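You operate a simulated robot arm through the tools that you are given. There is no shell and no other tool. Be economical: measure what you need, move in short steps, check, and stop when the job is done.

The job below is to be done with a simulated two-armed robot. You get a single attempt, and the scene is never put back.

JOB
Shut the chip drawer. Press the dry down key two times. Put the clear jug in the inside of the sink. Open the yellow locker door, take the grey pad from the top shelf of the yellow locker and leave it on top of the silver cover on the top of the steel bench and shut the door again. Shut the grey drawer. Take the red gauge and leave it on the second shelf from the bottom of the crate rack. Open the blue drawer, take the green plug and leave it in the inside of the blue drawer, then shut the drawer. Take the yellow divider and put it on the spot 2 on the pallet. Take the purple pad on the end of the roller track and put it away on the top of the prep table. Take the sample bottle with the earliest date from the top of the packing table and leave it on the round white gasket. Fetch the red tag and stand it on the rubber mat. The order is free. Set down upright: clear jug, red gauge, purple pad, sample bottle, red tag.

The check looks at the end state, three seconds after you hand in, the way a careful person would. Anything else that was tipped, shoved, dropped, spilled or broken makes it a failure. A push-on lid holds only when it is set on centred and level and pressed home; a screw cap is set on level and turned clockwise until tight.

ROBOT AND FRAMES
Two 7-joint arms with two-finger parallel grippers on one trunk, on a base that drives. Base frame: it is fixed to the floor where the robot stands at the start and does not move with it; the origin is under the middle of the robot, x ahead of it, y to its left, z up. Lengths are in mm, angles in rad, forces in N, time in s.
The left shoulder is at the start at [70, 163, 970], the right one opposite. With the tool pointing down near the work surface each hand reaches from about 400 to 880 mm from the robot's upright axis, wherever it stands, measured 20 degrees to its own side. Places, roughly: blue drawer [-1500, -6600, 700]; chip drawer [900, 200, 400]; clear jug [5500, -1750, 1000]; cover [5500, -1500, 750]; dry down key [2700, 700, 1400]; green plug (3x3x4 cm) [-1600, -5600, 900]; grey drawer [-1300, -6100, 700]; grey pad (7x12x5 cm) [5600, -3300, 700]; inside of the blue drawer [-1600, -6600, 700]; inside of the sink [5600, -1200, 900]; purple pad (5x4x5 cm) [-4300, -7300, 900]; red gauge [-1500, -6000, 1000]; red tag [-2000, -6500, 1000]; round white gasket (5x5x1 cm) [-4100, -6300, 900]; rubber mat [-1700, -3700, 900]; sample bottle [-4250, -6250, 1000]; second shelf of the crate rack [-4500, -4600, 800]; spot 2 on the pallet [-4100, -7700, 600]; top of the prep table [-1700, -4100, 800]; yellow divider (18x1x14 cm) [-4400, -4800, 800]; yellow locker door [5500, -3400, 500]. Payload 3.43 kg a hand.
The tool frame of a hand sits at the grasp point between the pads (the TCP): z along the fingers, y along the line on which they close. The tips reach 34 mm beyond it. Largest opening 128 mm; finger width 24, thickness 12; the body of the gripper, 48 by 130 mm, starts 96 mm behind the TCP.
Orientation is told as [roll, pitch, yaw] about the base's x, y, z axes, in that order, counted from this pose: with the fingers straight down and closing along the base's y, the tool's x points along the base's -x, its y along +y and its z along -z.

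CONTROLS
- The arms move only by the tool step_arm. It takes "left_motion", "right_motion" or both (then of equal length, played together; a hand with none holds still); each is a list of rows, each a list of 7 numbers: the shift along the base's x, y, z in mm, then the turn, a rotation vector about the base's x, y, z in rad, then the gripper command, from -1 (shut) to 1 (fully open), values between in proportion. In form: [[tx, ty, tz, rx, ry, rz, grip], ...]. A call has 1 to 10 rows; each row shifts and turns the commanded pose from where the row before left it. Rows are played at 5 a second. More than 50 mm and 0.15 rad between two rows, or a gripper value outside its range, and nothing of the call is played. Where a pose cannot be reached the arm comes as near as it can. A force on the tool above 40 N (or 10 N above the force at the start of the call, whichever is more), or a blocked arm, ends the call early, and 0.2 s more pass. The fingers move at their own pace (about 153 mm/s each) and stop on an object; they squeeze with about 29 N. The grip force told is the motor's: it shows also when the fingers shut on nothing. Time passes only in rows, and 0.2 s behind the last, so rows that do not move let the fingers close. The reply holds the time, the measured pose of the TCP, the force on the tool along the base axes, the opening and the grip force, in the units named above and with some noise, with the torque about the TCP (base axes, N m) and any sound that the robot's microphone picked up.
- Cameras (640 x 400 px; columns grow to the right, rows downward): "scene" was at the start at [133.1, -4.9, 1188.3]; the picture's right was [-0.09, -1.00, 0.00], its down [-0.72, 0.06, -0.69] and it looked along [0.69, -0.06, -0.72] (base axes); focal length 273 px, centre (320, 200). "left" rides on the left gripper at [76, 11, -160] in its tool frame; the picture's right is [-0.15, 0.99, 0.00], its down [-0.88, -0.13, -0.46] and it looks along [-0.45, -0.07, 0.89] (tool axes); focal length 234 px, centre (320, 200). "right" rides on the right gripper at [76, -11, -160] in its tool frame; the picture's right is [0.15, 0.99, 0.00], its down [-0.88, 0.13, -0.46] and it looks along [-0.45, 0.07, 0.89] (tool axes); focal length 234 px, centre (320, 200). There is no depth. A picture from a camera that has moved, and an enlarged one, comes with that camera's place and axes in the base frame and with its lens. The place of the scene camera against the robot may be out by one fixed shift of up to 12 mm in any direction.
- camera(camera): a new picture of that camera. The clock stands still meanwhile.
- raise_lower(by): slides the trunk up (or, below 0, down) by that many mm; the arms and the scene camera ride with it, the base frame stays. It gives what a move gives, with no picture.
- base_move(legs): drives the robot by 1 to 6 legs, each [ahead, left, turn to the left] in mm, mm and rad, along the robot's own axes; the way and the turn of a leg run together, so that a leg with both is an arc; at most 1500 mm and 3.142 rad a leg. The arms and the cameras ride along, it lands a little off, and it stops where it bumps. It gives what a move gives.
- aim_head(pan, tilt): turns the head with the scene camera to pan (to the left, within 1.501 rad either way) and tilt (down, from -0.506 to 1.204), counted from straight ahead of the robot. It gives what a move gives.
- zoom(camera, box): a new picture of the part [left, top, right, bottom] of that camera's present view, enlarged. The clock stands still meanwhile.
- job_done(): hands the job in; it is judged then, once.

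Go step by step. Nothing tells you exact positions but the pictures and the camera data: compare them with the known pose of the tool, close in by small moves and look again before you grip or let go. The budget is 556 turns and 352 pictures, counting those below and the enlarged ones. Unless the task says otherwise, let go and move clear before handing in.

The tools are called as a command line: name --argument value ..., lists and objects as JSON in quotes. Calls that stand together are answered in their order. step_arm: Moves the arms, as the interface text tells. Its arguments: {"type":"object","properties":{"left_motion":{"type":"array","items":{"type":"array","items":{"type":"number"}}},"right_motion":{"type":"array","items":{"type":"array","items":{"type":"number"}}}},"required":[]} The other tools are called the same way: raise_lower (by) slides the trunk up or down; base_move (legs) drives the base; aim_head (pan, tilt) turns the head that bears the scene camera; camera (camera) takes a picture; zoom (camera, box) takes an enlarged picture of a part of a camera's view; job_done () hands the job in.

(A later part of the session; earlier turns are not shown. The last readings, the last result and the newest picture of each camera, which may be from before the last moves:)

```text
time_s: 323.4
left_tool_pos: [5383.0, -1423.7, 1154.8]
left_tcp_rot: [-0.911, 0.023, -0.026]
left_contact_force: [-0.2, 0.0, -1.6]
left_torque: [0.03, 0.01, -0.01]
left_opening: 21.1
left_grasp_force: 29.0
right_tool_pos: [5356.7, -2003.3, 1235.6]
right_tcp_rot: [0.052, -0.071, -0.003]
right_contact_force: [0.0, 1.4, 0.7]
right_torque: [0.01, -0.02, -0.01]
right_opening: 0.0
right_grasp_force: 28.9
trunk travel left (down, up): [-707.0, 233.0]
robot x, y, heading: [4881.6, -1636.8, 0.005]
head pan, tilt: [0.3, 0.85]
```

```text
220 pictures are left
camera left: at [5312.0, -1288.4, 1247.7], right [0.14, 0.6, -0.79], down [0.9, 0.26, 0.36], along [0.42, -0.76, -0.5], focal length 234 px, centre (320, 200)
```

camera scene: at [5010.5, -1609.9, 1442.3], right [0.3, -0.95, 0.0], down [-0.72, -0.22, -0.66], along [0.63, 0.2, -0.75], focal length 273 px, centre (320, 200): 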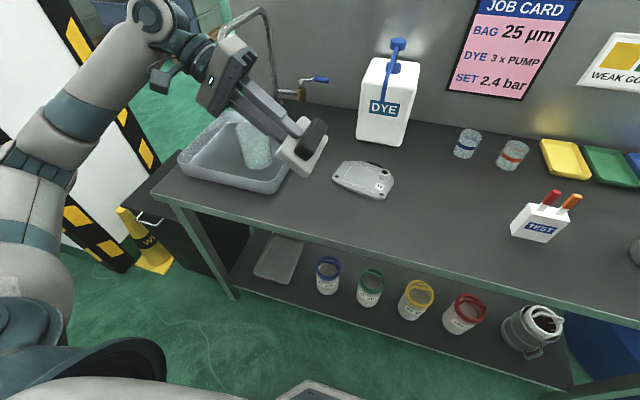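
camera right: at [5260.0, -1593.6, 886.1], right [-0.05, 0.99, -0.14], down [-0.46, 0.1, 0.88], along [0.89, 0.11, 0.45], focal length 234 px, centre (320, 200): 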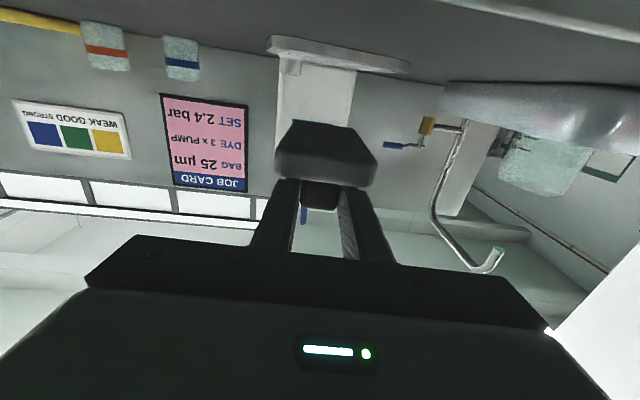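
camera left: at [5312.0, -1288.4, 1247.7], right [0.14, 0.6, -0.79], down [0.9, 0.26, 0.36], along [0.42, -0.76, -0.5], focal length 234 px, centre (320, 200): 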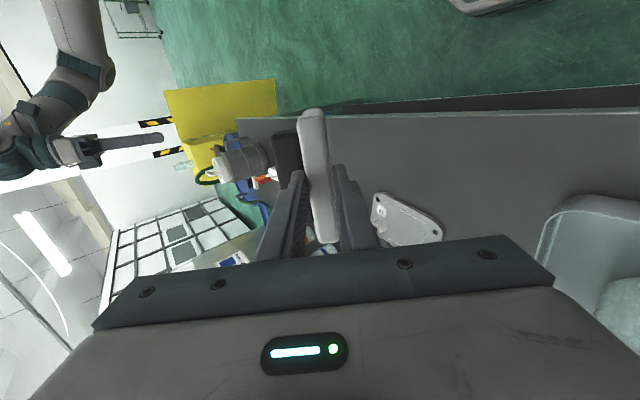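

Great view of the cover. Moving the pad above its landing place.

step_arm --left_motion '[[38, -14, -15, 0, 0, 0, -1], [38, -14, -15, 0, 0, 0, -1], [38, -15, -20, 0, 0, 0, -1], [38, -15, -20, 0, 0, 0, -1], [38, -15, -20, 0, 0, 0, -1], [38, -14, -20, 0, 0, 0, -1]]'

camera --camera "left"

zoom --camera "scene" --box '[200, 60, 440, 220]'

```text
time_s: 324.9
left_tool_pos: [5613.1, -1512.1, 1045.4]
left_tcp_rot: [-0.909, 0.023, -0.028]
left_contact_force: [0.5, 0.5, -0.6]
left_torque: [0.0, -0.03, -0.01]
left_opening: 21.3
left_grasp_force: 29.1
right_tool_pos: [5358.8, -2004.4, 1233.4]
right_tcp_rot: [0.055, -0.072, -0.001]
right_contact_force: [1.0, 0.0, 0.4]
right_torque: [0.0, 0.01, -0.02]
right_opening: 0.0
right_grasp_force: 28.8
trunk travel left (down, up): [-707.0, 233.0]
robot x, y, heading: [4884.7, -1633.9, 0.004]
head pan, tilt: [0.3, 0.85]
```

```text
219 pictures are left
camera left: at [5541.4, -1376.8, 1137.4], right [0.14, 0.6, -0.78], down [0.9, 0.26, 0.36], along [0.42, -0.75, -0.5], focal length 234 px, centre (320, 200)
```

left: 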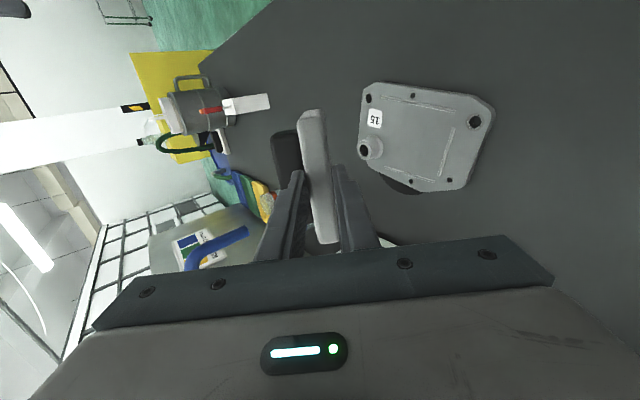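

```text
2.50 times, centred on (320, 140) of scene
camera zoom: at [5012.6, -1611.5, 1442.1], right [0.3, -0.95, 0.0], down [-0.72, -0.22, -0.66], along [0.63, 0.2, -0.75], focal length 683 px, centre (320, 350)
```

zoom: 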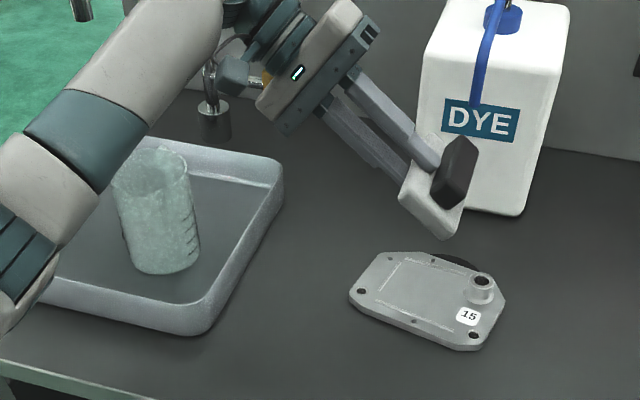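

Positions agree: the pad will land on y -1570 to -1500. Lowering.

step_arm --left_motion '[[3, 0, -30, 0, 0, 0, -1], [0, 0, -30, 0, 0, 0, -1], [0, 0, -30, 0, 0, 0, -1], [0, 0, -15, 0, 0, 0, -1]]'

camera --camera "left"

zoom --camera "scene" --box '[250, 80, 440, 220]'

```text
time_s: 325.9
left_tool_pos: [5613.4, -1511.2, 939.6]
left_tcp_rot: [-0.912, 0.023, -0.025]
left_contact_force: [-0.8, 0.7, -0.4]
left_torque: [0.01, 0.03, -0.02]
left_opening: 21.1
left_grasp_force: 30.0
right_tool_pos: [5358.2, -2004.0, 1235.4]
right_tcp_rot: [0.053, -0.072, -0.001]
right_contact_force: [0.6, -0.4, 0.0]
right_torque: [0.01, -0.01, -0.02]
right_opening: 0.2
right_grasp_force: 29.4
trunk travel left (down, up): [-707.0, 233.0]
robot x, y, heading: [4882.5, -1636.8, 0.004]
head pan, tilt: [0.3, 0.85]
```

```text
217 pictures are left
camera left: at [5543.7, -1376.0, 1032.1], right [0.14, 0.6, -0.78], down [0.9, 0.26, 0.36], along [0.42, -0.76, -0.5], focal length 234 px, centre (320, 200)
```

left: 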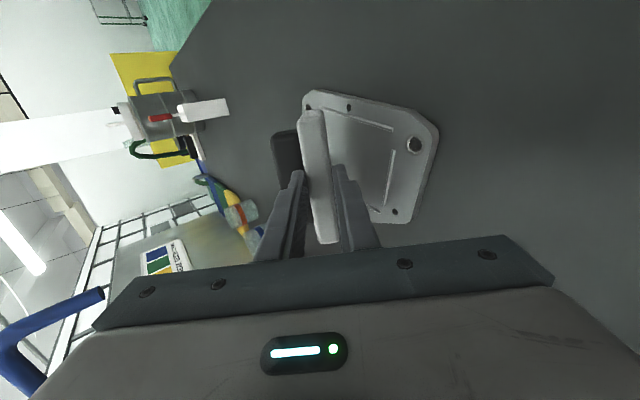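

```text
2.86 times, centred on (345, 150) of scene
camera zoom: at [5011.4, -1610.3, 1442.2], right [0.3, -0.95, 0.0], down [-0.72, -0.22, -0.66], along [0.63, 0.2, -0.75], focal length 780 px, centre (249, 343)
```

zoom: 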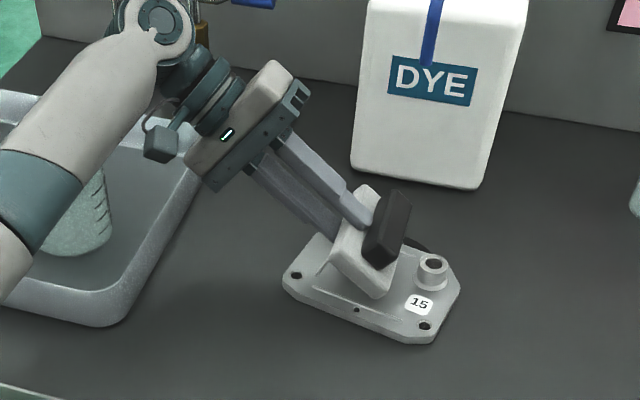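

step_arm --left_motion '[[0, 0, -6, 0, 0, 0, -1], [0, 0, -4, 0, 0, 0, -1], [0, 0, -4, 0, 0, 0, -1], [0, 0, -4, 0, 0, 0, -1]]'

```text
time_s: 326.9
left_tool_pos: [5615.0, -1510.3, 922.9]
left_tcp_rot: [-0.914, 0.023, -0.025]
left_contact_force: [-0.3, 0.6, 2.2]
left_torque: [-0.08, -0.21, 0.1]
left_opening: 21.1
left_grasp_force: 29.1
right_tool_pos: [5358.4, -2002.7, 1234.4]
right_tcp_rot: [0.052, -0.071, -0.002]
right_contact_force: [-0.6, -0.1, -1.3]
right_torque: [0.0, 0.02, 0.01]
right_opening: 0.1
right_grasp_force: 28.9
trunk travel left (down, up): [-707.0, 233.0]
robot x, y, heading: [4883.7, -1637.0, 0.007]
head pan, tilt: [0.3, 0.85]
```

Edge contact. Opening slightly so the pad tips onto the lower finger.

step_arm --left_motion '[[0, 0, 1, 0, 0, 0, -0.5], [0, 0, 0, 0, 0, 0, -0.4], [0, 0, 0, 0, 0, 0, -0.3]]'

camera --camera "left"

zoom --camera "scene" --box '[250, 80, 440, 220]'

```text
time_s: 327.6
left_tool_pos: [5614.0, -1509.2, 922.9]
left_tcp_rot: [-0.912, 0.022, -0.026]
left_contact_force: [-0.5, 0.0, 0.4]
left_torque: [-0.03, 0.0, -0.01]
left_opening: 45.2
left_grasp_force: 0.2
right_tool_pos: [5357.7, -2002.1, 1234.3]
right_tcp_rot: [0.052, -0.071, -0.003]
right_contact_force: [-0.5, -0.7, 0.1]
right_torque: [0.01, -0.03, 0.0]
right_opening: 0.1
right_grasp_force: 29.1
trunk travel left (down, up): [-707.0, 233.0]
robot x, y, heading: [4883.4, -1635.7, -0.001]
head pan, tilt: [0.3, 0.85]
```

```text
215 pictures are left
camera left: at [5543.1, -1375.5, 1015.3], right [0.14, 0.6, -0.79], down [0.9, 0.26, 0.36], along [0.42, -0.76, -0.5], focal length 234 px, centre (320, 200)
```

left: 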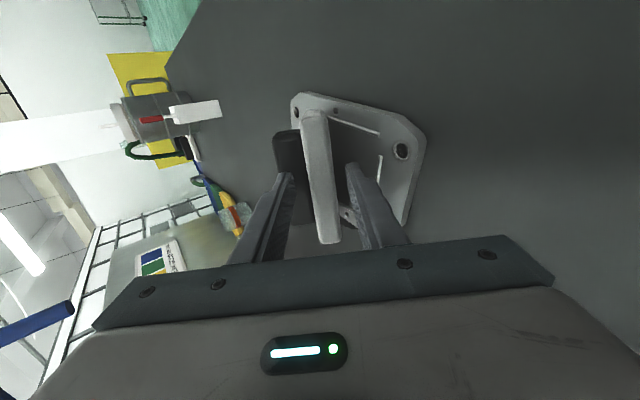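

```text
2.86 times, centred on (345, 150) of scene
camera zoom: at [5010.8, -1610.0, 1442.2], right [0.3, -0.95, 0.0], down [-0.72, -0.22, -0.66], along [0.63, 0.2, -0.75], focal length 780 px, centre (249, 343)
```

zoom: 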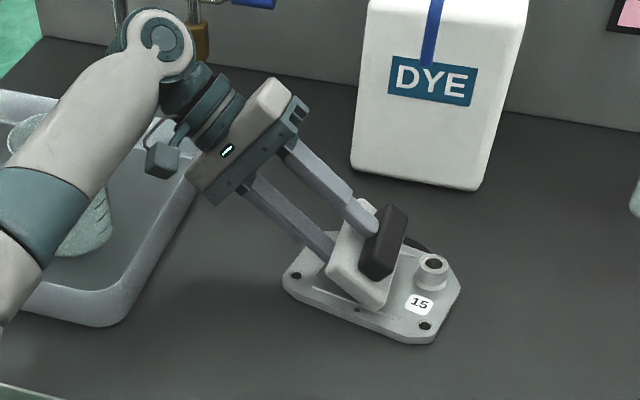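

The pad rests on the lower finger. Opening more to let it down further.

step_arm --left_motion '[[0, 0, 0, 0, 0, 0, -0.15], [0, 0, 0, 0, 0, 0, 0.0], [0, 0, 0, 0, 0, 0, 0.15], [0, 0, 0, 0, 0, 0, 0.15]]'

camera --camera "left"

zoom --camera "scene" --box '[250, 80, 440, 220]'

```text
time_s: 328.6
left_tool_pos: [5613.3, -1510.7, 923.4]
left_tcp_rot: [-0.912, 0.022, -0.026]
left_contact_force: [0.1, 0.8, 1.4]
left_torque: [-0.04, -0.01, 0.0]
left_opening: 73.7
left_grasp_force: 0.8
right_tool_pos: [5357.5, -2002.8, 1234.8]
right_tcp_rot: [0.051, -0.073, -0.002]
right_contact_force: [-1.0, 0.7, -0.3]
right_torque: [-0.01, -0.01, 0.01]
right_opening: 0.0
right_grasp_force: 29.2
trunk travel left (down, up): [-707.0, 233.0]
robot x, y, heading: [4880.8, -1636.6, 0.002]
head pan, tilt: [0.3, 0.85]
```

```text
213 pictures are left
camera left: at [5543.1, -1375.4, 1015.3], right [0.14, 0.6, -0.79], down [0.9, 0.26, 0.36], along [0.42, -0.76, -0.5], focal length 234 px, centre (320, 200)
```

left: 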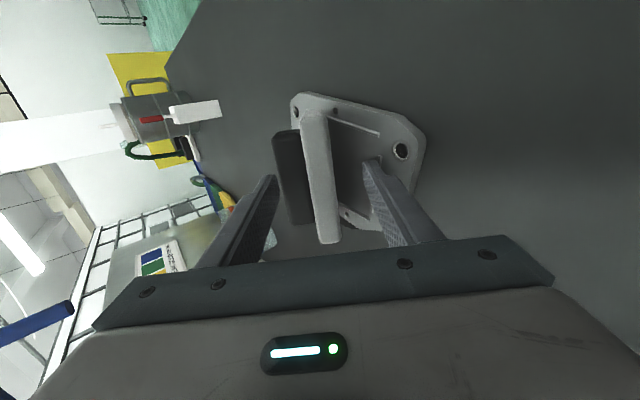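

```text
2.86 times, centred on (345, 150) of scene
camera zoom: at [5010.8, -1610.0, 1442.2], right [0.3, -0.95, 0.0], down [-0.72, -0.22, -0.66], along [0.63, 0.2, -0.75], focal length 780 px, centre (249, 343)
```

zoom: 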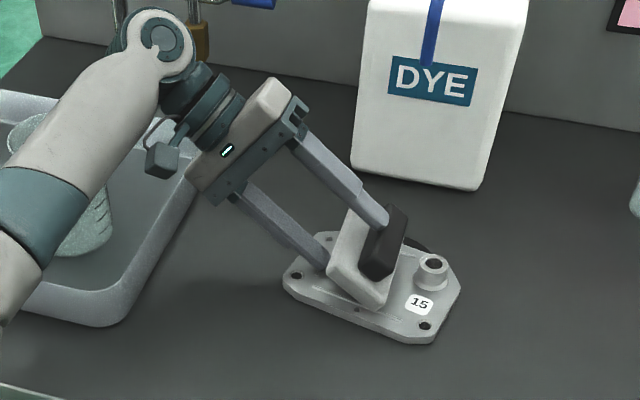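

zoom --camera "scene" --box '[320, 130, 410, 205]'

zoom --camera "left" --box '[250, 80, 440, 260]'

```text
5.33 times, centred on (365, 168) of scene
camera zoom: at [5010.8, -1610.0, 1442.2], right [0.3, -0.95, 0.0], down [-0.72, -0.22, -0.66], along [0.63, 0.2, -0.75], focal length 1457 px, centre (80, 373)
```

zoom: 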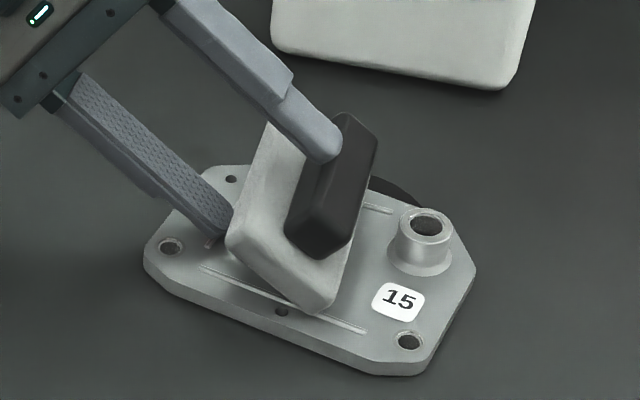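

```text
2.22 times, centred on (345, 170) of left
camera zoom: at [5543.1, -1375.4, 1015.3], right [0.14, 0.6, -0.79], down [0.9, 0.26, 0.36], along [0.42, -0.76, -0.5], focal length 520 px, centre (264, 267)
```

zoom: 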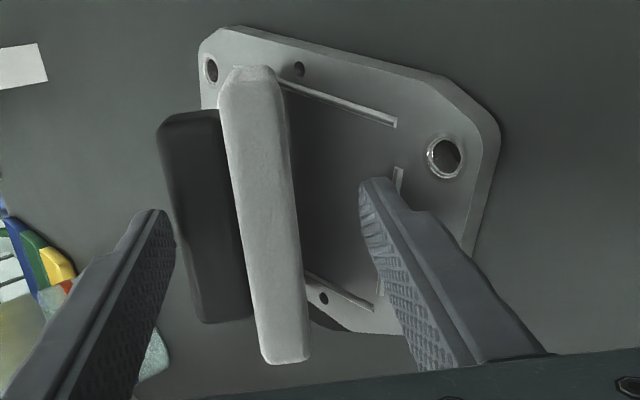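

The pad seems not to have moved even though the fingers are open. I'll wait a moment and look again.

step_arm --left_motion '[[0, 0, 0, 0, 0, 0, 0.15], [0, 0, 0, 0, 0, 0, 0.15], [0, 0, 0, 0, 0, 0, 0.15], [0, 0, 0, 0, 0, 0, 0.15], [0, 0, 0, 0, 0, 0, 0.15]]'

zoom --camera "left" --box '[250, 80, 440, 260]'

```text
time_s: 329.9
left_tool_pos: [5613.9, -1509.3, 922.7]
left_tcp_rot: [-0.91, 0.021, -0.026]
left_contact_force: [-0.2, 0.2, 0.5]
left_torque: [-0.01, 0.01, -0.01]
left_opening: 73.6
left_grasp_force: 0.1
right_tool_pos: [5357.1, -2002.2, 1234.2]
right_tcp_rot: [0.052, -0.069, -0.001]
right_contact_force: [0.0, 0.0, -0.5]
right_torque: [0.03, -0.02, 0.01]
right_opening: 0.0
right_grasp_force: 29.3
trunk travel left (down, up): [-707.0, 233.0]
robot x, y, heading: [4881.4, -1634.3, 0.007]
head pan, tilt: [0.3, 0.85]
```

```text
2.22 times, centred on (345, 170) of left
camera zoom: at [5543.1, -1375.4, 1015.3], right [0.14, 0.6, -0.79], down [0.9, 0.26, 0.36], along [0.42, -0.76, -0.5], focal length 520 px, centre (264, 267)
```

zoom: 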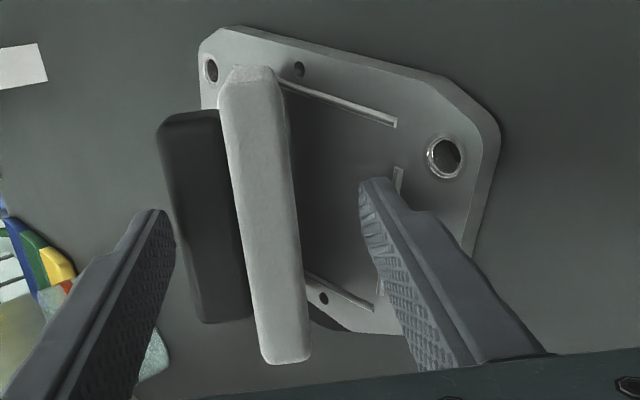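

It seems to be leaning lightly on the upper finger. I'll nudge by closing a few millimetres.

step_arm --left_motion '[[0, 0, 0, 0, 0, 0, 0.05], [0, 0, 0, 0, 0, 0, -0.05], [0, 0, 0, 0, 0, 0, -0.12], [0, 0, 0, 0, 0, 0, -0.12]]'

zoom --camera "left" --box '[250, 80, 440, 260]'

```text
time_s: 330.9
left_tool_pos: [5612.8, -1510.6, 922.6]
left_tcp_rot: [-0.91, 0.021, -0.025]
left_contact_force: [0.1, 0.3, 2.0]
left_torque: [-0.07, -0.01, 0.01]
left_opening: 56.8
left_grasp_force: 1.1
right_tool_pos: [5357.1, -2003.1, 1236.2]
right_tcp_rot: [0.052, -0.073, -0.002]
right_contact_force: [-0.4, 0.4, -0.6]
right_torque: [-0.01, 0.02, 0.01]
right_opening: 0.1
right_grasp_force: 29.3
trunk travel left (down, up): [-707.0, 233.0]
robot x, y, heading: [4884.4, -1635.8, -0.002]
head pan, tilt: [0.3, 0.85]
```

```text
2.22 times, centred on (345, 170) of left
camera zoom: at [5543.0, -1375.4, 1015.3], right [0.14, 0.6, -0.79], down [0.9, 0.26, 0.36], along [0.42, -0.76, -0.5], focal length 520 px, centre (264, 267)
```

zoom: 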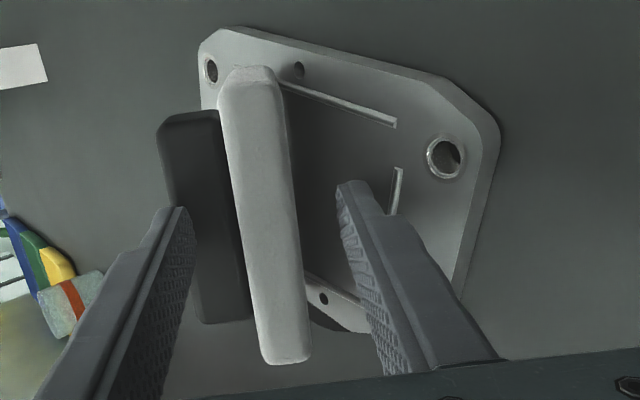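

aim_head --pan 0.15 --tilt 0.75

zoom --camera "scene" --box '[230, 120, 330, 200]'

```text
time_s: 331.6
left_tool_pos: [5613.3, -1510.5, 922.6]
left_tcp_rot: [-0.911, 0.022, -0.026]
left_contact_force: [-1.2, 0.6, 0.8]
left_torque: [-0.04, -0.01, -0.01]
left_opening: 56.6
left_grasp_force: 0.4
right_tool_pos: [5357.6, -2002.2, 1235.5]
right_tcp_rot: [0.053, -0.073, -0.003]
right_contact_force: [-1.0, 0.4, 0.4]
right_torque: [-0.02, 0.02, 0.01]
right_opening: 0.0
right_grasp_force: 28.9
trunk travel left (down, up): [-707.0, 233.0]
robot x, y, heading: [4883.1, -1635.7, 0.001]
head pan, tilt: [0.15, 0.75]
```

```text
5.00 times, centred on (280, 160) of scene
camera zoom: at [5018.0, -1620.6, 1450.2], right [0.15, -0.99, 0.0], down [-0.67, -0.1, -0.73], along [0.72, 0.11, -0.68], focal length 1366 px, centre (520, 400)
```

zoom: 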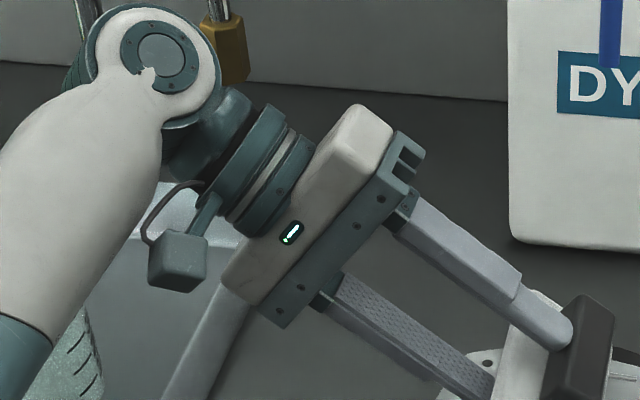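

zoom --camera "scene" --box '[290, 160, 390, 240]'

```text
5.00 times, centred on (340, 200) of scene
camera zoom: at [5018.0, -1620.6, 1450.2], right [0.15, -0.99, 0.0], down [-0.67, -0.1, -0.73], along [0.72, 0.11, -0.68], focal length 1366 px, centre (220, 200)
```

zoom: 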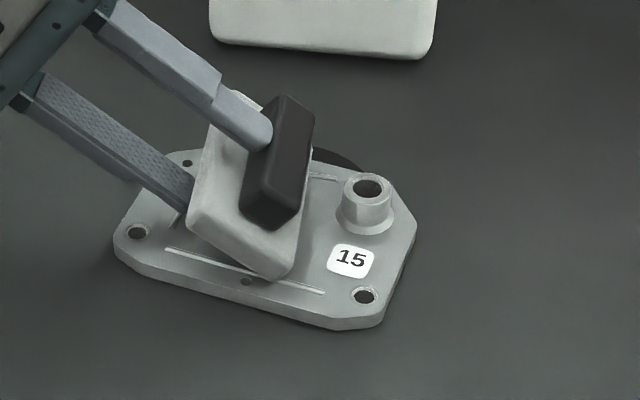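

I'll withdraw the hand slowly along its own axis and watch the pad.

step_arm --left_motion '[[0, 12, 9, 0, 0, 0, -0.05], [0, 12, 9, 0, 0, 0, -0.05], [0, 12, 9, 0, 0, 0, -0.05]]'

zoom --camera "scene" --box '[270, 140, 390, 240]'

zoom --camera "left" --box '[250, 80, 440, 260]'

```text
time_s: 332.4
left_tool_pos: [5614.0, -1473.6, 949.8]
left_tcp_rot: [-0.911, 0.022, -0.027]
left_contact_force: [-0.7, 0.3, -0.9]
left_torque: [-0.02, -0.01, 0.02]
left_opening: 60.5
left_grasp_force: 0.1
right_tool_pos: [5357.1, -2002.8, 1235.4]
right_tcp_rot: [0.053, -0.071, -0.002]
right_contact_force: [-0.7, -0.3, 0.2]
right_torque: [-0.03, -0.05, -0.01]
right_opening: 0.0
right_grasp_force: 29.5
trunk travel left (down, up): [-707.0, 233.0]
robot x, y, heading: [4881.4, -1638.1, 0.003]
head pan, tilt: [0.15, 0.75]
```

```text
4.00 times, centred on (330, 190) of scene
camera zoom: at [5018.0, -1620.4, 1450.2], right [0.15, -0.99, 0.0], down [-0.67, -0.1, -0.73], along [0.72, 0.11, -0.68], focal length 1093 px, centre (280, 240)
```

zoom: 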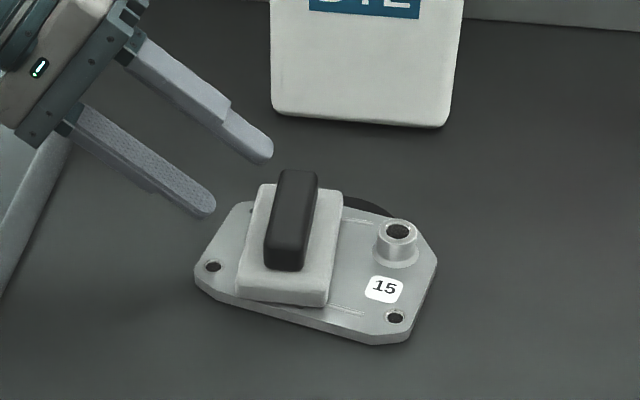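

```text
2.22 times, centred on (345, 170) of left
camera zoom: at [5543.4, -1338.9, 1042.5], right [0.14, 0.6, -0.79], down [0.9, 0.26, 0.36], along [0.42, -0.76, -0.5], focal length 520 px, centre (264, 267)
```

zoom: 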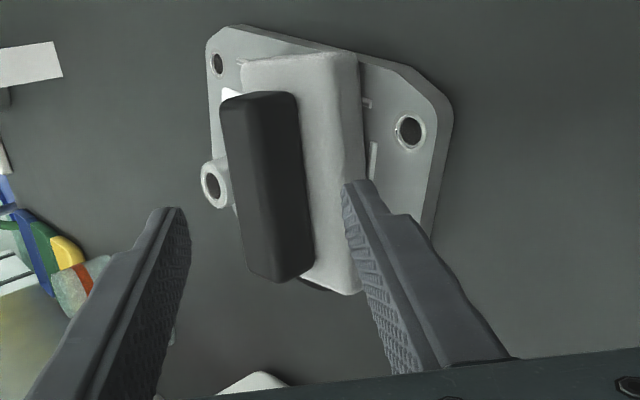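

The pad now lies flat on the cover, grip bar up. Withdrawing the hand up and back, returning it upright.

step_arm --left_motion '[[0, 0, 30, 0, 0, 0, -0.05], [-10, 0, 40, 0, 0, 0, -1], [-35, 0, 30, 0, 0, 0, -1], [-40, 0, 20, 0.15, 0, 0, -1], [-40, 0, 10, 0.15, 0, 0, -1], [-40, 0, 0, 0.15, 0, 0, -1], [-40, 0, 0, 0.15, 0, 0, -1], [-40, 0, 0, 0.15, 0, 0, -1], [-10, 0, 0, 0.15, 0, 0, -1]]'

base_move --legs '[[-330, 0, 0]]'

camera --camera "scene"

```text
time_s: 334.4
left_tool_pos: [5358.2, -1475.1, 1080.3]
left_tcp_rot: [-0.007, 0.035, 0.004]
left_contact_force: [-0.3, -0.3, 0.0]
left_torque: [0.02, 0.02, -0.02]
left_opening: 0.0
left_grasp_force: 29.1
right_tool_pos: [5357.2, -2004.8, 1234.4]
right_tcp_rot: [0.055, -0.071, -0.001]
right_contact_force: [-0.3, -0.6, 0.4]
right_torque: [0.04, -0.03, -0.02]
right_opening: 0.0
right_grasp_force: 29.0
trunk travel left (down, up): [-707.0, 233.0]
robot x, y, heading: [4883.2, -1635.7, 0.005]
head pan, tilt: [0.15, 0.75]
```

```text
time_s: 336.5
left_tool_pos: [5030.7, -1475.6, 1079.3]
left_tcp_rot: [-0.012, 0.034, 0.001]
left_contact_force: [-0.7, -0.3, -0.9]
left_torque: [0.01, 0.05, 0.0]
left_opening: 0.0
left_grasp_force: 29.3
right_tool_pos: [5027.8, -2004.4, 1234.1]
right_tcp_rot: [0.052, -0.072, -0.002]
right_contact_force: [-0.5, 0.7, -0.5]
right_torque: [0.01, 0.0, -0.01]
right_opening: 0.1
right_grasp_force: 29.3
trunk travel left (down, up): [-707.0, 233.0]
robot x, y, heading: [4553.1, -1637.9, 0.006]
head pan, tilt: [0.15, 0.75]
```

```text
203 pictures are left
camera scene: at [4689.6, -1621.8, 1450.2], right [0.15, -0.99, 0.0], down [-0.67, -0.1, -0.73], along [0.72, 0.11, -0.68], focal length 273 px, centre (320, 200)
```

scene: 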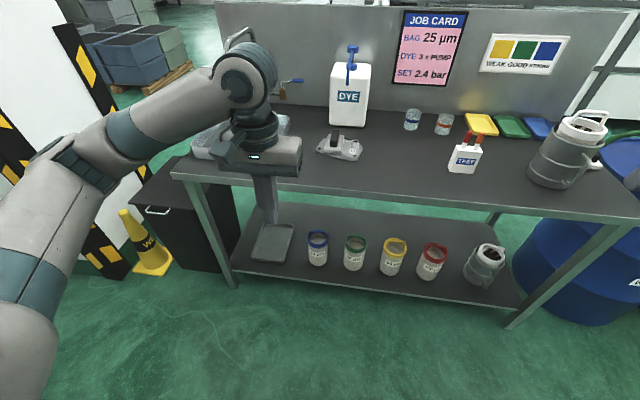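

Next: shutting the locker door. I'll lower the trunk, strafe to the locker with the right hand outside the open door, and check.

raise_lower --by -304

base_move --legs '[[0, -1400, 0], [0, -200, 0]]'

aim_head --pan -0.35 --tilt 0.55

camera --camera "scene"

```text
time_s: 339.6
left_tool_pos: [5030.1, -1474.9, 776.3]
left_tcp_rot: [-0.012, 0.034, 0.002]
left_contact_force: [0.3, 0.6, 0.2]
left_torque: [0.04, 0.0, 0.01]
left_opening: 0.2
left_grasp_force: 28.9
right_tool_pos: [5028.3, -2003.5, 930.4]
right_tcp_rot: [0.052, -0.073, -0.002]
right_contact_force: [-0.1, -1.1, 0.0]
right_torque: [-0.01, 0.02, 0.03]
right_opening: 0.0
right_grasp_force: 29.6
trunk travel left (down, up): [-403.0, 537.0]
robot x, y, heading: [4552.5, -1638.1, 0.01]
head pan, tilt: [0.15, 0.75]
```

```text
time_s: 347.7
left_tool_pos: [5039.0, -3071.0, 777.8]
left_tcp_rot: [-0.01, 0.035, 0.009]
left_contact_force: [0.1, 0.2, 0.3]
left_torque: [0.06, 0.04, 0.01]
left_opening: 0.1
left_grasp_force: 29.1
right_tool_pos: [5039.3, -3599.3, 931.3]
right_tcp_rot: [0.053, -0.071, 0.004]
right_contact_force: [0.3, -1.0, -0.1]
right_torque: [0.03, 0.02, -0.02]
right_opening: 0.2
right_grasp_force: 28.5
trunk travel left (down, up): [-403.0, 537.0]
robot x, y, heading: [4562.0, -3235.1, 0.006]
head pan, tilt: [0.15, 0.75]
```

```text
time_s: 348.7
left_tool_pos: [5037.7, -3069.6, 775.7]
left_tcp_rot: [-0.012, 0.033, 0.009]
left_contact_force: [0.4, -0.2, -0.2]
left_torque: [-0.02, -0.01, -0.02]
left_opening: 0.0
left_grasp_force: 29.0
right_tool_pos: [5040.5, -3598.5, 931.1]
right_tcp_rot: [0.052, -0.072, 0.004]
right_contact_force: [0.0, 0.5, -0.5]
right_torque: [0.06, -0.01, 0.02]
right_opening: 0.0
right_grasp_force: 29.4
trunk travel left (down, up): [-403.0, 537.0]
robot x, y, heading: [4562.9, -3237.2, 0.01]
head pan, tilt: [-0.351, 0.55]
```

```text
202 pictures are left
camera scene: at [4701.1, -3261.6, 1163.6], right [-0.33, -0.94, 0.0], down [-0.49, 0.17, -0.85], along [0.8, -0.28, -0.52], focal length 273 px, centre (320, 200)
```

scene: 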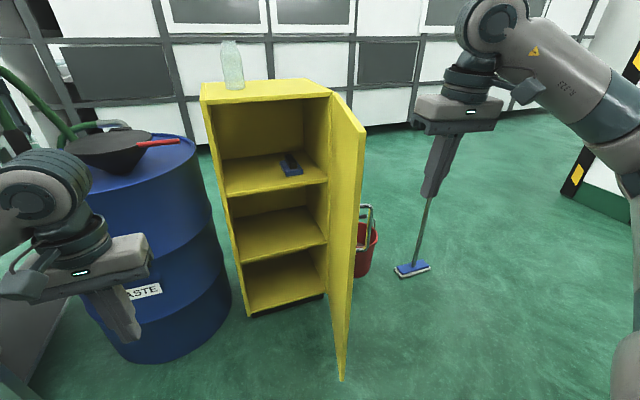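

The door is about 70° open. Moving the right fist forward outside it, then sweeping it shut.

step_arm --right_motion '[[40, 0, 0, 0, 0, 0, -1], [40, 0, 0, 0, 0, 0, -1], [40, 0, 0, 0, 0, 0, -1], [40, 0, 0, 0, 0, 0, -1], [40, 5, 0, 0, 0, 0, -1], [0, 30, 0, 0, 0, 0, -1], [0, 35, 0, 0, 0, 0, -1], [5, 35, 0, 0, 0, 0, -1]]'

step_arm --right_motion '[[15, 30, 0, 0, 0, 0, -1], [18, 30, 0, 0, 0, 0, -1], [20, 28, 0, 0, 0, 0, -1], [25, 22, 0, 0, 0, 0, -1], [28, 20, 0, 0, 0, 0, -1], [28, 18, 0, 0, 0, 0, -1]]'

camera --camera "scene"

```text
time_s: 350.5
left_tool_pos: [5037.8, -3069.5, 775.9]
left_tcp_rot: [-0.013, 0.033, 0.008]
left_contact_force: [0.6, -0.2, 0.6]
left_torque: [0.0, 0.02, 0.02]
left_opening: 0.0
left_grasp_force: 29.2
right_tool_pos: [5246.8, -3493.0, 930.6]
right_tcp_rot: [0.054, -0.072, 0.005]
right_contact_force: [0.6, 0.0, -0.7]
right_torque: [-0.01, -0.01, 0.01]
right_opening: 0.1
right_grasp_force: 29.2
trunk travel left (down, up): [-403.0, 537.0]
robot x, y, heading: [4561.6, -3236.1, 0.013]
head pan, tilt: [-0.351, 0.55]
```

```text
time_s: 351.9
left_tool_pos: [5038.1, -3068.5, 776.1]
left_tcp_rot: [-0.015, 0.036, 0.009]
left_contact_force: [-0.5, -0.1, 0.4]
left_torque: [-0.04, -0.03, -0.03]
left_opening: 0.2
left_grasp_force: 28.9
right_tool_pos: [5373.2, -3346.1, 930.8]
right_tcp_rot: [0.047, -0.077, 0.009]
right_contact_force: [0.5, -0.2, 0.2]
right_torque: [-0.05, -0.04, -0.01]
right_opening: 0.0
right_grasp_force: 29.1
right hand out of reach, approached as far as the arm can: row 6
trunk travel left (down, up): [-403.0, 537.0]
robot x, y, heading: [4563.0, -3234.1, 0.012]
head pan, tilt: [-0.351, 0.55]
```

```text
201 pictures are left
camera scene: at [4700.8, -3258.8, 1163.7], right [-0.33, -0.94, 0.0], down [-0.49, 0.17, -0.85], along [0.8, -0.29, -0.52], focal length 273 px, centre (320, 200)
```

scene: 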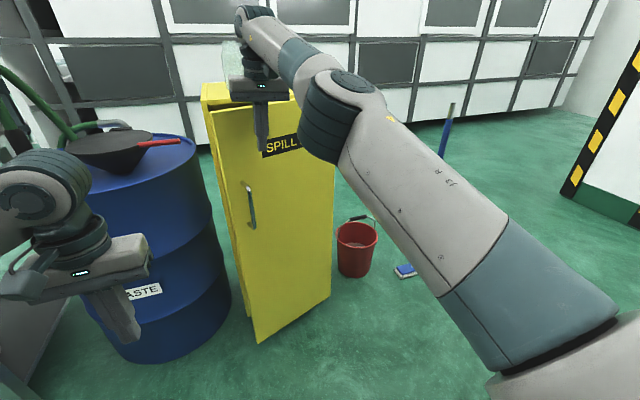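

base_move --legs '[[100, 25, 0]]'

step_arm --right_motion '[[8, 0, 0, 0, 0, 0, -1], [8, 0, 0, 0, 0, 0, -1], [8, 0, 0, 0, 0, 0, -1], [8, 0, 0, 0, 0, 0, -1]]'

camera --camera "scene"

```text
time_s: 353.0
left_tool_pos: [5139.4, -3045.2, 776.7]
left_tcp_rot: [-0.012, 0.037, 0.006]
left_contact_force: [-0.5, 0.1, -0.1]
left_torque: [-0.02, 0.01, 0.02]
left_opening: 0.0
left_grasp_force: 29.0
right_tool_pos: [5473.6, -3323.4, 929.6]
right_tcp_rot: [0.053, -0.07, 0.004]
right_contact_force: [-0.3, 0.4, -0.2]
right_torque: [0.01, 0.03, -0.01]
right_opening: 0.0
right_grasp_force: 28.3
trunk travel left (down, up): [-403.0, 537.0]
robot x, y, heading: [4664.2, -3209.2, 0.008]
head pan, tilt: [-0.351, 0.55]
```

```text
time_s: 354.0
left_tool_pos: [5139.1, -3045.2, 776.0]
left_tcp_rot: [-0.011, 0.034, 0.006]
left_contact_force: [0.0, -0.6, -0.3]
left_torque: [-0.03, 0.01, 0.0]
left_opening: 0.0
left_grasp_force: 29.0
right_tool_pos: [5473.1, -3326.1, 927.2]
right_tcp_rot: [0.053, -0.071, 0.004]
right_contact_force: [0.0, -0.9, -0.4]
right_torque: [-0.02, 0.02, -0.02]
right_opening: 0.1
right_grasp_force: 29.1
right hand out of reach, approached as far as the arm can: row 1, 2, 3, 4
trunk travel left (down, up): [-403.0, 537.0]
robot x, y, heading: [4667.7, -3211.0, 0.011]
head pan, tilt: [-0.351, 0.55]
```

```text
200 pictures are left
camera scene: at [4801.4, -3236.0, 1163.6], right [-0.34, -0.94, 0.0], down [-0.49, 0.17, -0.85], along [0.8, -0.29, -0.52], focal length 273 px, centre (320, 200)
```

scene: 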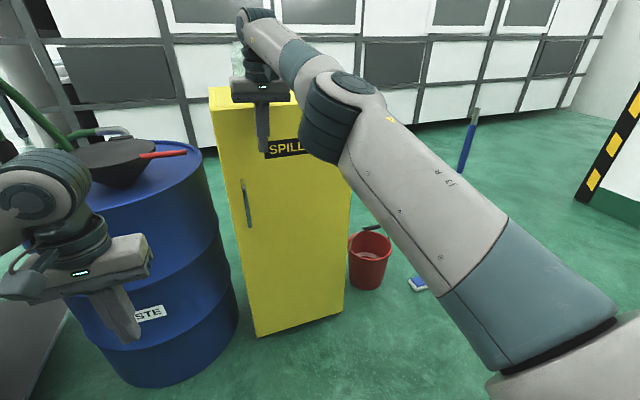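

base_move --legs '[[45, 0, 0]]'

zoom --camera "scene" --box '[190, 60, 370, 350]'

```text
time_s: 355.0
left_tool_pos: [5173.9, -3043.2, 776.7]
left_tcp_rot: [-0.008, 0.035, 0.009]
left_contact_force: [-0.6, 0.2, 0.6]
left_torque: [-0.02, -0.05, 0.01]
left_opening: 0.0
left_grasp_force: 29.2
right_tool_pos: [5504.0, -3325.4, 927.4]
right_tcp_rot: [0.051, -0.052, 0.007]
right_contact_force: [-0.8, 0.6, 0.0]
right_torque: [-0.02, -0.01, -0.03]
right_opening: 0.0
right_grasp_force: 29.0
trunk travel left (down, up): [-403.0, 537.0]
robot x, y, heading: [4696.3, -3206.9, 0.003]
head pan, tilt: [-0.351, 0.55]
stopped in leg 1: the force on the tool passed its limit (the readings are from after the stop); the commanded pose is now the measured one
```

```text
1.38 times, centred on (280, 205) of scene
camera zoom: at [4836.3, -3235.8, 1163.6], right [-0.34, -0.94, 0.0], down [-0.49, 0.18, -0.85], along [0.8, -0.29, -0.52], focal length 377 px, centre (375, 193)
```

zoom: 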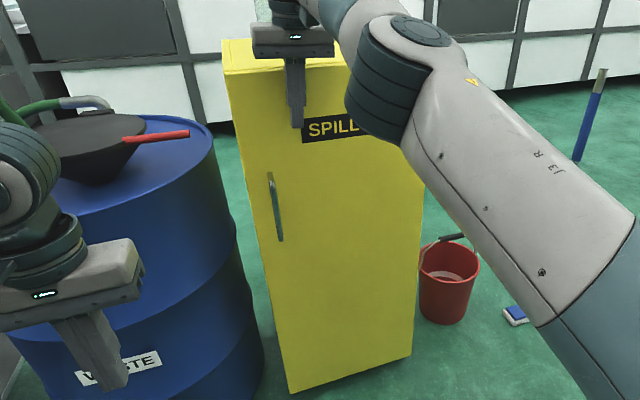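

The door is shut. Backing off and looking south (-y) for a route west around the machine line's other end.

base_move --legs '[[-450, 0, 0]]'

aim_head --pan -1.45 --tilt 0.15

camera --camera "scene"

```text
time_s: 357.4
left_tool_pos: [4783.5, -3048.4, 776.7]
left_tcp_rot: [-0.012, 0.035, 0.004]
left_contact_force: [-0.3, -0.5, 0.5]
left_torque: [0.01, 0.04, -0.03]
left_opening: 0.1
left_grasp_force: 29.0
right_tool_pos: [5110.7, -3331.6, 928.3]
right_tcp_rot: [0.053, -0.052, 0.002]
right_contact_force: [-0.2, 0.5, -0.4]
right_torque: [-0.02, 0.02, -0.01]
right_opening: 0.2
right_grasp_force: 28.6
trunk travel left (down, up): [-403.0, 537.0]
robot x, y, heading: [4308.6, -3210.5, 0.004]
head pan, tilt: [-0.351, 0.55]
stopped in leg 1: the robot was blocked; the commanded pose is now the measured one
```

```text
time_s: 358.8
left_tool_pos: [4780.6, -3048.6, 777.0]
left_tcp_rot: [-0.012, 0.034, 0.003]
left_contact_force: [-0.1, 0.3, 0.0]
left_torque: [0.01, 0.01, -0.02]
left_opening: 0.1
left_grasp_force: 28.8
right_tool_pos: [5110.4, -3330.2, 930.4]
right_tcp_rot: [0.053, -0.056, 0.002]
right_contact_force: [-0.2, 0.5, -0.3]
right_torque: [-0.01, -0.04, 0.04]
right_opening: 0.0
right_grasp_force: 28.6
trunk travel left (down, up): [-403.0, 537.0]
robot x, y, heading: [4304.8, -3210.2, 0.006]
head pan, tilt: [-1.45, 0.15]
```

```text
198 pictures are left
camera scene: at [4370.5, -3300.5, 1200.6], right [-0.99, -0.13, 0.0], down [-0.02, 0.15, -0.99], along [0.12, -0.98, -0.15], focal length 273 px, centre (320, 200)
```

scene: 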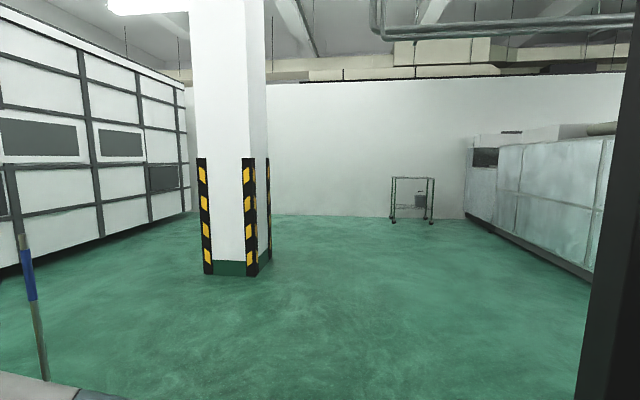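

The line runs into the wall there, so I must return the way I came. Moving clear, tucking the right hand, raising the trunk and turning north.

base_move --legs '[[380, 0, 0]]'

step_arm --right_motion '[[-45, -5, 10, 0, 0, 0, -1], [-45, -10, 10, 0, 0, 0, -1], [-45, -10, 10, 0, 0, 0, -1], [-45, -10, 10, 0, 0, 0, -1], [-45, -10, 10, 0, 0, 0, -1], [-45, -10, 10, 0, 0, 0, -1], [-40, -10, 10, 0, 0, 0, -1]]'

raise_lower --by 400

base_move --legs '[[0, 0, 1.567], [1500, 0, 0], [1500, 0, 0], [850, 0, 0]]'

aim_head --pan 0.3 --tilt 0.4

camera --camera "scene"

```text
time_s: 361.2
left_tool_pos: [5161.6, -3045.0, 776.8]
left_tcp_rot: [-0.011, 0.033, 0.006]
left_contact_force: [1.1, -1.3, -1.0]
left_torque: [0.03, 0.04, -0.03]
left_opening: 0.0
left_grasp_force: 29.4
right_tool_pos: [5490.4, -3327.6, 929.9]
right_tcp_rot: [0.053, -0.054, 0.005]
right_contact_force: [0.1, 1.3, 0.4]
right_torque: [-0.02, 0.01, 0.01]
right_opening: 0.1
right_grasp_force: 29.2
trunk travel left (down, up): [-403.0, 537.0]
robot x, y, heading: [4686.1, -3211.0, 0.011]
head pan, tilt: [-1.45, 0.15]
```

```text
time_s: 362.8
left_tool_pos: [5160.4, -3045.3, 778.0]
left_tcp_rot: [-0.01, 0.031, 0.007]
left_contact_force: [-0.5, 0.0, -0.6]
left_torque: [0.01, 0.01, -0.06]
left_opening: 0.3
left_grasp_force: 29.0
right_tool_pos: [5179.3, -3392.4, 1000.1]
right_tcp_rot: [0.053, -0.056, 0.006]
right_contact_force: [-0.5, -0.6, 0.3]
right_torque: [0.0, -0.03, 0.01]
right_opening: 0.0
right_grasp_force: 29.1
trunk travel left (down, up): [-403.0, 537.0]
robot x, y, heading: [4685.7, -3210.7, 0.008]
head pan, tilt: [-1.45, 0.15]
```

```text
time_s: 366.6
left_tool_pos: [5159.6, -3044.9, 1176.0]
left_tcp_rot: [-0.011, 0.035, 0.01]
left_contact_force: [0.2, -0.5, 0.0]
left_torque: [0.01, -0.03, -0.02]
left_opening: 0.1
left_grasp_force: 29.2
right_tool_pos: [5179.8, -3392.2, 1399.9]
right_tcp_rot: [0.053, -0.053, 0.004]
right_contact_force: [-0.6, 0.1, 0.4]
right_torque: [0.01, 0.02, -0.01]
right_opening: 0.2
right_grasp_force: 29.2
trunk travel left (down, up): [-803.0, 137.0]
robot x, y, heading: [4682.8, -3207.1, 0.009]
head pan, tilt: [-1.45, 0.15]
```

```text
time_s: 389.0
left_tool_pos: [4606.8, 1123.9, 1177.8]
left_tcp_rot: [-0.012, 0.033, 1.551]
left_contact_force: [-0.3, -1.0, -0.5]
left_torque: [0.01, -0.01, -0.02]
left_opening: 0.0
left_grasp_force: 29.2
right_tool_pos: [4954.0, 1135.8, 1400.2]
right_tcp_rot: [0.053, -0.055, 1.552]
right_contact_force: [0.6, 0.5, -0.4]
right_torque: [0.01, 0.01, 0.0]
right_opening: 0.0
right_grasp_force: 28.9
trunk travel left (down, up): [-803.0, 137.0]
robot x, y, heading: [4760.6, 646.3, 1.555]
head pan, tilt: [-1.45, 0.15]
```

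```text
time_s: 390.7
left_tool_pos: [4606.4, 1125.9, 1176.7]
left_tcp_rot: [-0.013, 0.034, 1.551]
left_contact_force: [0.7, 0.2, -0.1]
left_torque: [-0.01, -0.02, 0.02]
left_opening: 0.1
left_grasp_force: 28.9
right_tool_pos: [4953.8, 1136.0, 1400.7]
right_tcp_rot: [0.053, -0.056, 1.549]
right_contact_force: [-0.8, -0.8, -0.6]
right_torque: [0.02, 0.01, 0.01]
right_opening: 0.0
right_grasp_force: 29.1
trunk travel left (down, up): [-803.0, 137.0]
robot x, y, heading: [4756.4, 647.8, 1.554]
head pan, tilt: [0.3, 0.4]
```

```text
197 pictures are left
camera scene: at [4736.4, 786.8, 1577.3], right [0.96, 0.28, 0.0], down [0.11, -0.37, -0.92], along [-0.26, 0.88, -0.39], focal length 273 px, centre (320, 200)
```

scene: 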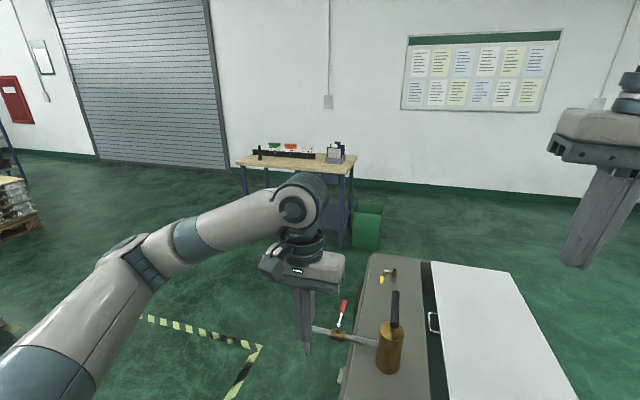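

I'll straighten the left arm forward to bring its elbow in (the tall cabinet will be on my left), turn to heading 2.27 and go back through the gap.

step_arm --left_motion '[[0, 42, 26, 0, 0, 0, -1], [0, 42, 26, 0, 0, 0, -1], [0, 42, 26, 0, 0, 0, -1], [0, 42, 26, 0, 0, 0, -1], [0, 42, 26, 0, 0, 0, -1], [0, 42, 26, 0, 0, 0, -1], [0, 20, 20, 0, 0, 0, -1]]'

base_move --legs '[[0, 0, 0.715], [550, 45, 0], [600, 0, 0], [650, 0, 0]]'

```text
time_s: 392.3
left_tool_pos: [4609.7, 1397.1, 1354.4]
left_tcp_rot: [-0.01, 0.033, 1.551]
left_contact_force: [-0.1, 0.3, 0.7]
left_torque: [0.01, 0.04, -0.01]
left_opening: 0.3
left_grasp_force: 29.0
right_tool_pos: [4955.8, 1136.2, 1401.1]
right_tcp_rot: [0.053, -0.057, 1.552]
right_contact_force: [-0.2, -0.3, -0.6]
right_torque: [0.04, 0.03, 0.01]
right_opening: 0.0
right_grasp_force: 28.8
trunk travel left (down, up): [-803.0, 137.0]
robot x, y, heading: [4759.1, 647.6, 1.551]
head pan, tilt: [0.3, 0.4]
```

```text
time_s: 403.6
left_tool_pos: [2980.2, 2479.3, 1354.1]
left_tcp_rot: [-0.013, 0.034, 2.26]
left_contact_force: [0.1, -0.2, -0.4]
left_torque: [-0.03, 0.02, -0.03]
left_opening: 0.3
left_grasp_force: 28.9
right_tool_pos: [3414.0, 2507.9, 1400.6]
right_tcp_rot: [0.051, -0.055, 2.26]
right_contact_force: [0.2, 0.2, -0.6]
right_torque: [0.01, 0.03, 0.0]
right_opening: 0.1
right_grasp_force: 29.3
trunk travel left (down, up): [-803.0, 137.0]
robot x, y, heading: [3585.0, 2010.4, 2.266]
head pan, tilt: [0.3, 0.4]
```

Through the gap. Now back behind the pallet: heading π, then west.

base_move --legs '[[0, 0, 0.876], [1100, -750, 0], [1100, -750, 0], [1500, 0, 0], [380, 0, 0], [0, 0, 1.571]]'

aim_head --pan -0.3 --tilt 0.5

camera --camera "scene"

```text
time_s: 431.6
left_tool_pos: [-330.6, 2679.6, 1354.4]
left_tcp_rot: [-0.008, 0.033, -1.55]
left_contact_force: [0.5, 0.0, 0.4]
left_torque: [-0.01, 0.04, 0.0]
left_opening: 0.3
left_grasp_force: 29.1
right_tool_pos: [-687.8, 2927.2, 1400.5]
right_tcp_rot: [0.051, -0.055, -1.55]
right_contact_force: [0.3, 0.5, -0.1]
right_torque: [0.02, 0.02, -0.01]
right_opening: 0.0
right_grasp_force: 29.2
trunk travel left (down, up): [-803.0, 137.0]
robot x, y, heading: [-507.8, 3426.1, -1.543]
head pan, tilt: [0.3, 0.4]
```

```text
time_s: 432.6
left_tool_pos: [-330.6, 2678.8, 1354.5]
left_tcp_rot: [-0.012, 0.032, -1.547]
left_contact_force: [-1.1, 0.3, 0.8]
left_torque: [-0.02, -0.01, -0.02]
left_opening: 0.0
left_grasp_force: 28.6
right_tool_pos: [-687.1, 2927.7, 1400.7]
right_tcp_rot: [0.055, -0.055, -1.551]
right_contact_force: [-0.7, 0.2, -0.4]
right_torque: [0.02, 0.02, 0.0]
right_opening: 0.2
right_grasp_force: 29.4
trunk travel left (down, up): [-803.0, 137.0]
robot x, y, heading: [-513.1, 3425.5, -1.551]
head pan, tilt: [-0.3, 0.499]
```

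```text
196 pictures are left
camera scene: at [-532.1, 3289.5, 1568.2], right [-0.96, 0.27, 0.0], down [0.13, 0.46, -0.88], along [-0.24, -0.84, -0.48], focal length 273 px, centre (320, 200)
```

scene: 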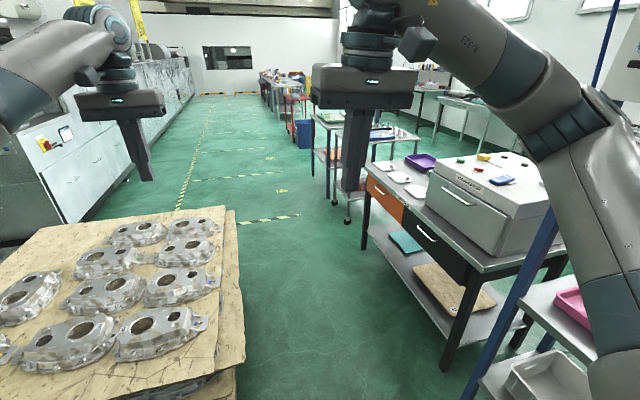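

The corridor is ahead. Extending the right arm forward too, then shifting right and driving south.

step_arm --right_motion '[[3, -42, -4, 0, 0, 0, -1], [3, -42, -4, 0, 0, 0, -1], [3, -42, -4, 0, 0, 0, -1], [3, -42, -4, 0, 0, 0, -1], [3, -42, -4, 0, 0, 0, -1], [3, -30, -4, 0, 0, 0, -1]]'

base_move --legs '[[0, -265, -0.02], [1500, 0, 0], [1200, 0, 0]]'

aim_head --pan -0.1 --tilt 0.25

camera --camera "scene"

```text
time_s: 434.0
left_tool_pos: [-330.2, 2679.2, 1353.7]
left_tcp_rot: [-0.013, 0.034, -1.55]
left_contact_force: [0.7, 0.3, -0.5]
left_torque: [0.03, -0.01, 0.02]
left_opening: 0.1
left_grasp_force: 29.1
right_tool_pos: [-667.6, 2685.8, 1377.6]
right_tcp_rot: [0.051, -0.055, -1.553]
right_contact_force: [0.3, 0.3, 0.2]
right_torque: [0.02, 0.05, 0.03]
right_opening: 0.1
right_grasp_force: 28.3
trunk travel left (down, up): [-803.0, 137.0]
robot x, y, heading: [-511.1, 3429.1, -1.552]
head pan, tilt: [-0.3, 0.499]
```

```text
time_s: 448.5
left_tool_pos: [-590.1, -1.8, 1353.1]
left_tcp_rot: [-0.012, 0.033, -1.567]
left_contact_force: [-0.7, 0.3, 0.4]
left_torque: [-0.01, -0.03, 0.01]
left_opening: 0.0
left_grasp_force: 29.0
right_tool_pos: [-928.2, 10.8, 1377.9]
right_tcp_rot: [0.052, -0.056, -1.566]
right_contact_force: [-0.3, -0.2, -0.2]
right_torque: [-0.03, -0.02, -0.02]
right_opening: 0.0
right_grasp_force: 29.0
trunk travel left (down, up): [-803.0, 137.0]
robot x, y, heading: [-758.4, 745.5, -1.564]
head pan, tilt: [-0.3, 0.499]
```

```text
time_s: 449.3
left_tool_pos: [-590.0, -3.7, 1353.9]
left_tcp_rot: [-0.013, 0.035, -1.567]
left_contact_force: [0.4, -0.5, 0.1]
left_torque: [0.01, -0.02, 0.0]
left_opening: 0.0
left_grasp_force: 29.1
right_tool_pos: [-928.7, 11.4, 1379.1]
right_tcp_rot: [0.053, -0.055, -1.568]
right_contact_force: [-0.4, 0.0, -0.5]
right_torque: [0.03, -0.04, 0.03]
right_opening: 0.5
right_grasp_force: 28.9
trunk travel left (down, up): [-803.0, 137.0]
robot x, y, heading: [-755.2, 746.8, -1.561]
head pan, tilt: [-0.099, 0.25]
```

```text
195 pictures are left
camera scene: at [-764.0, 604.0, 1591.2], right [-1.0, 0.09, 0.0], down [0.02, 0.25, -0.97], along [-0.09, -0.96, -0.25], focal length 273 px, centre (320, 200)
```

scene: 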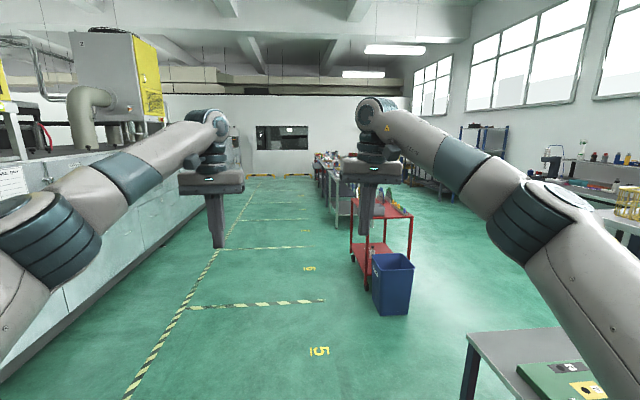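

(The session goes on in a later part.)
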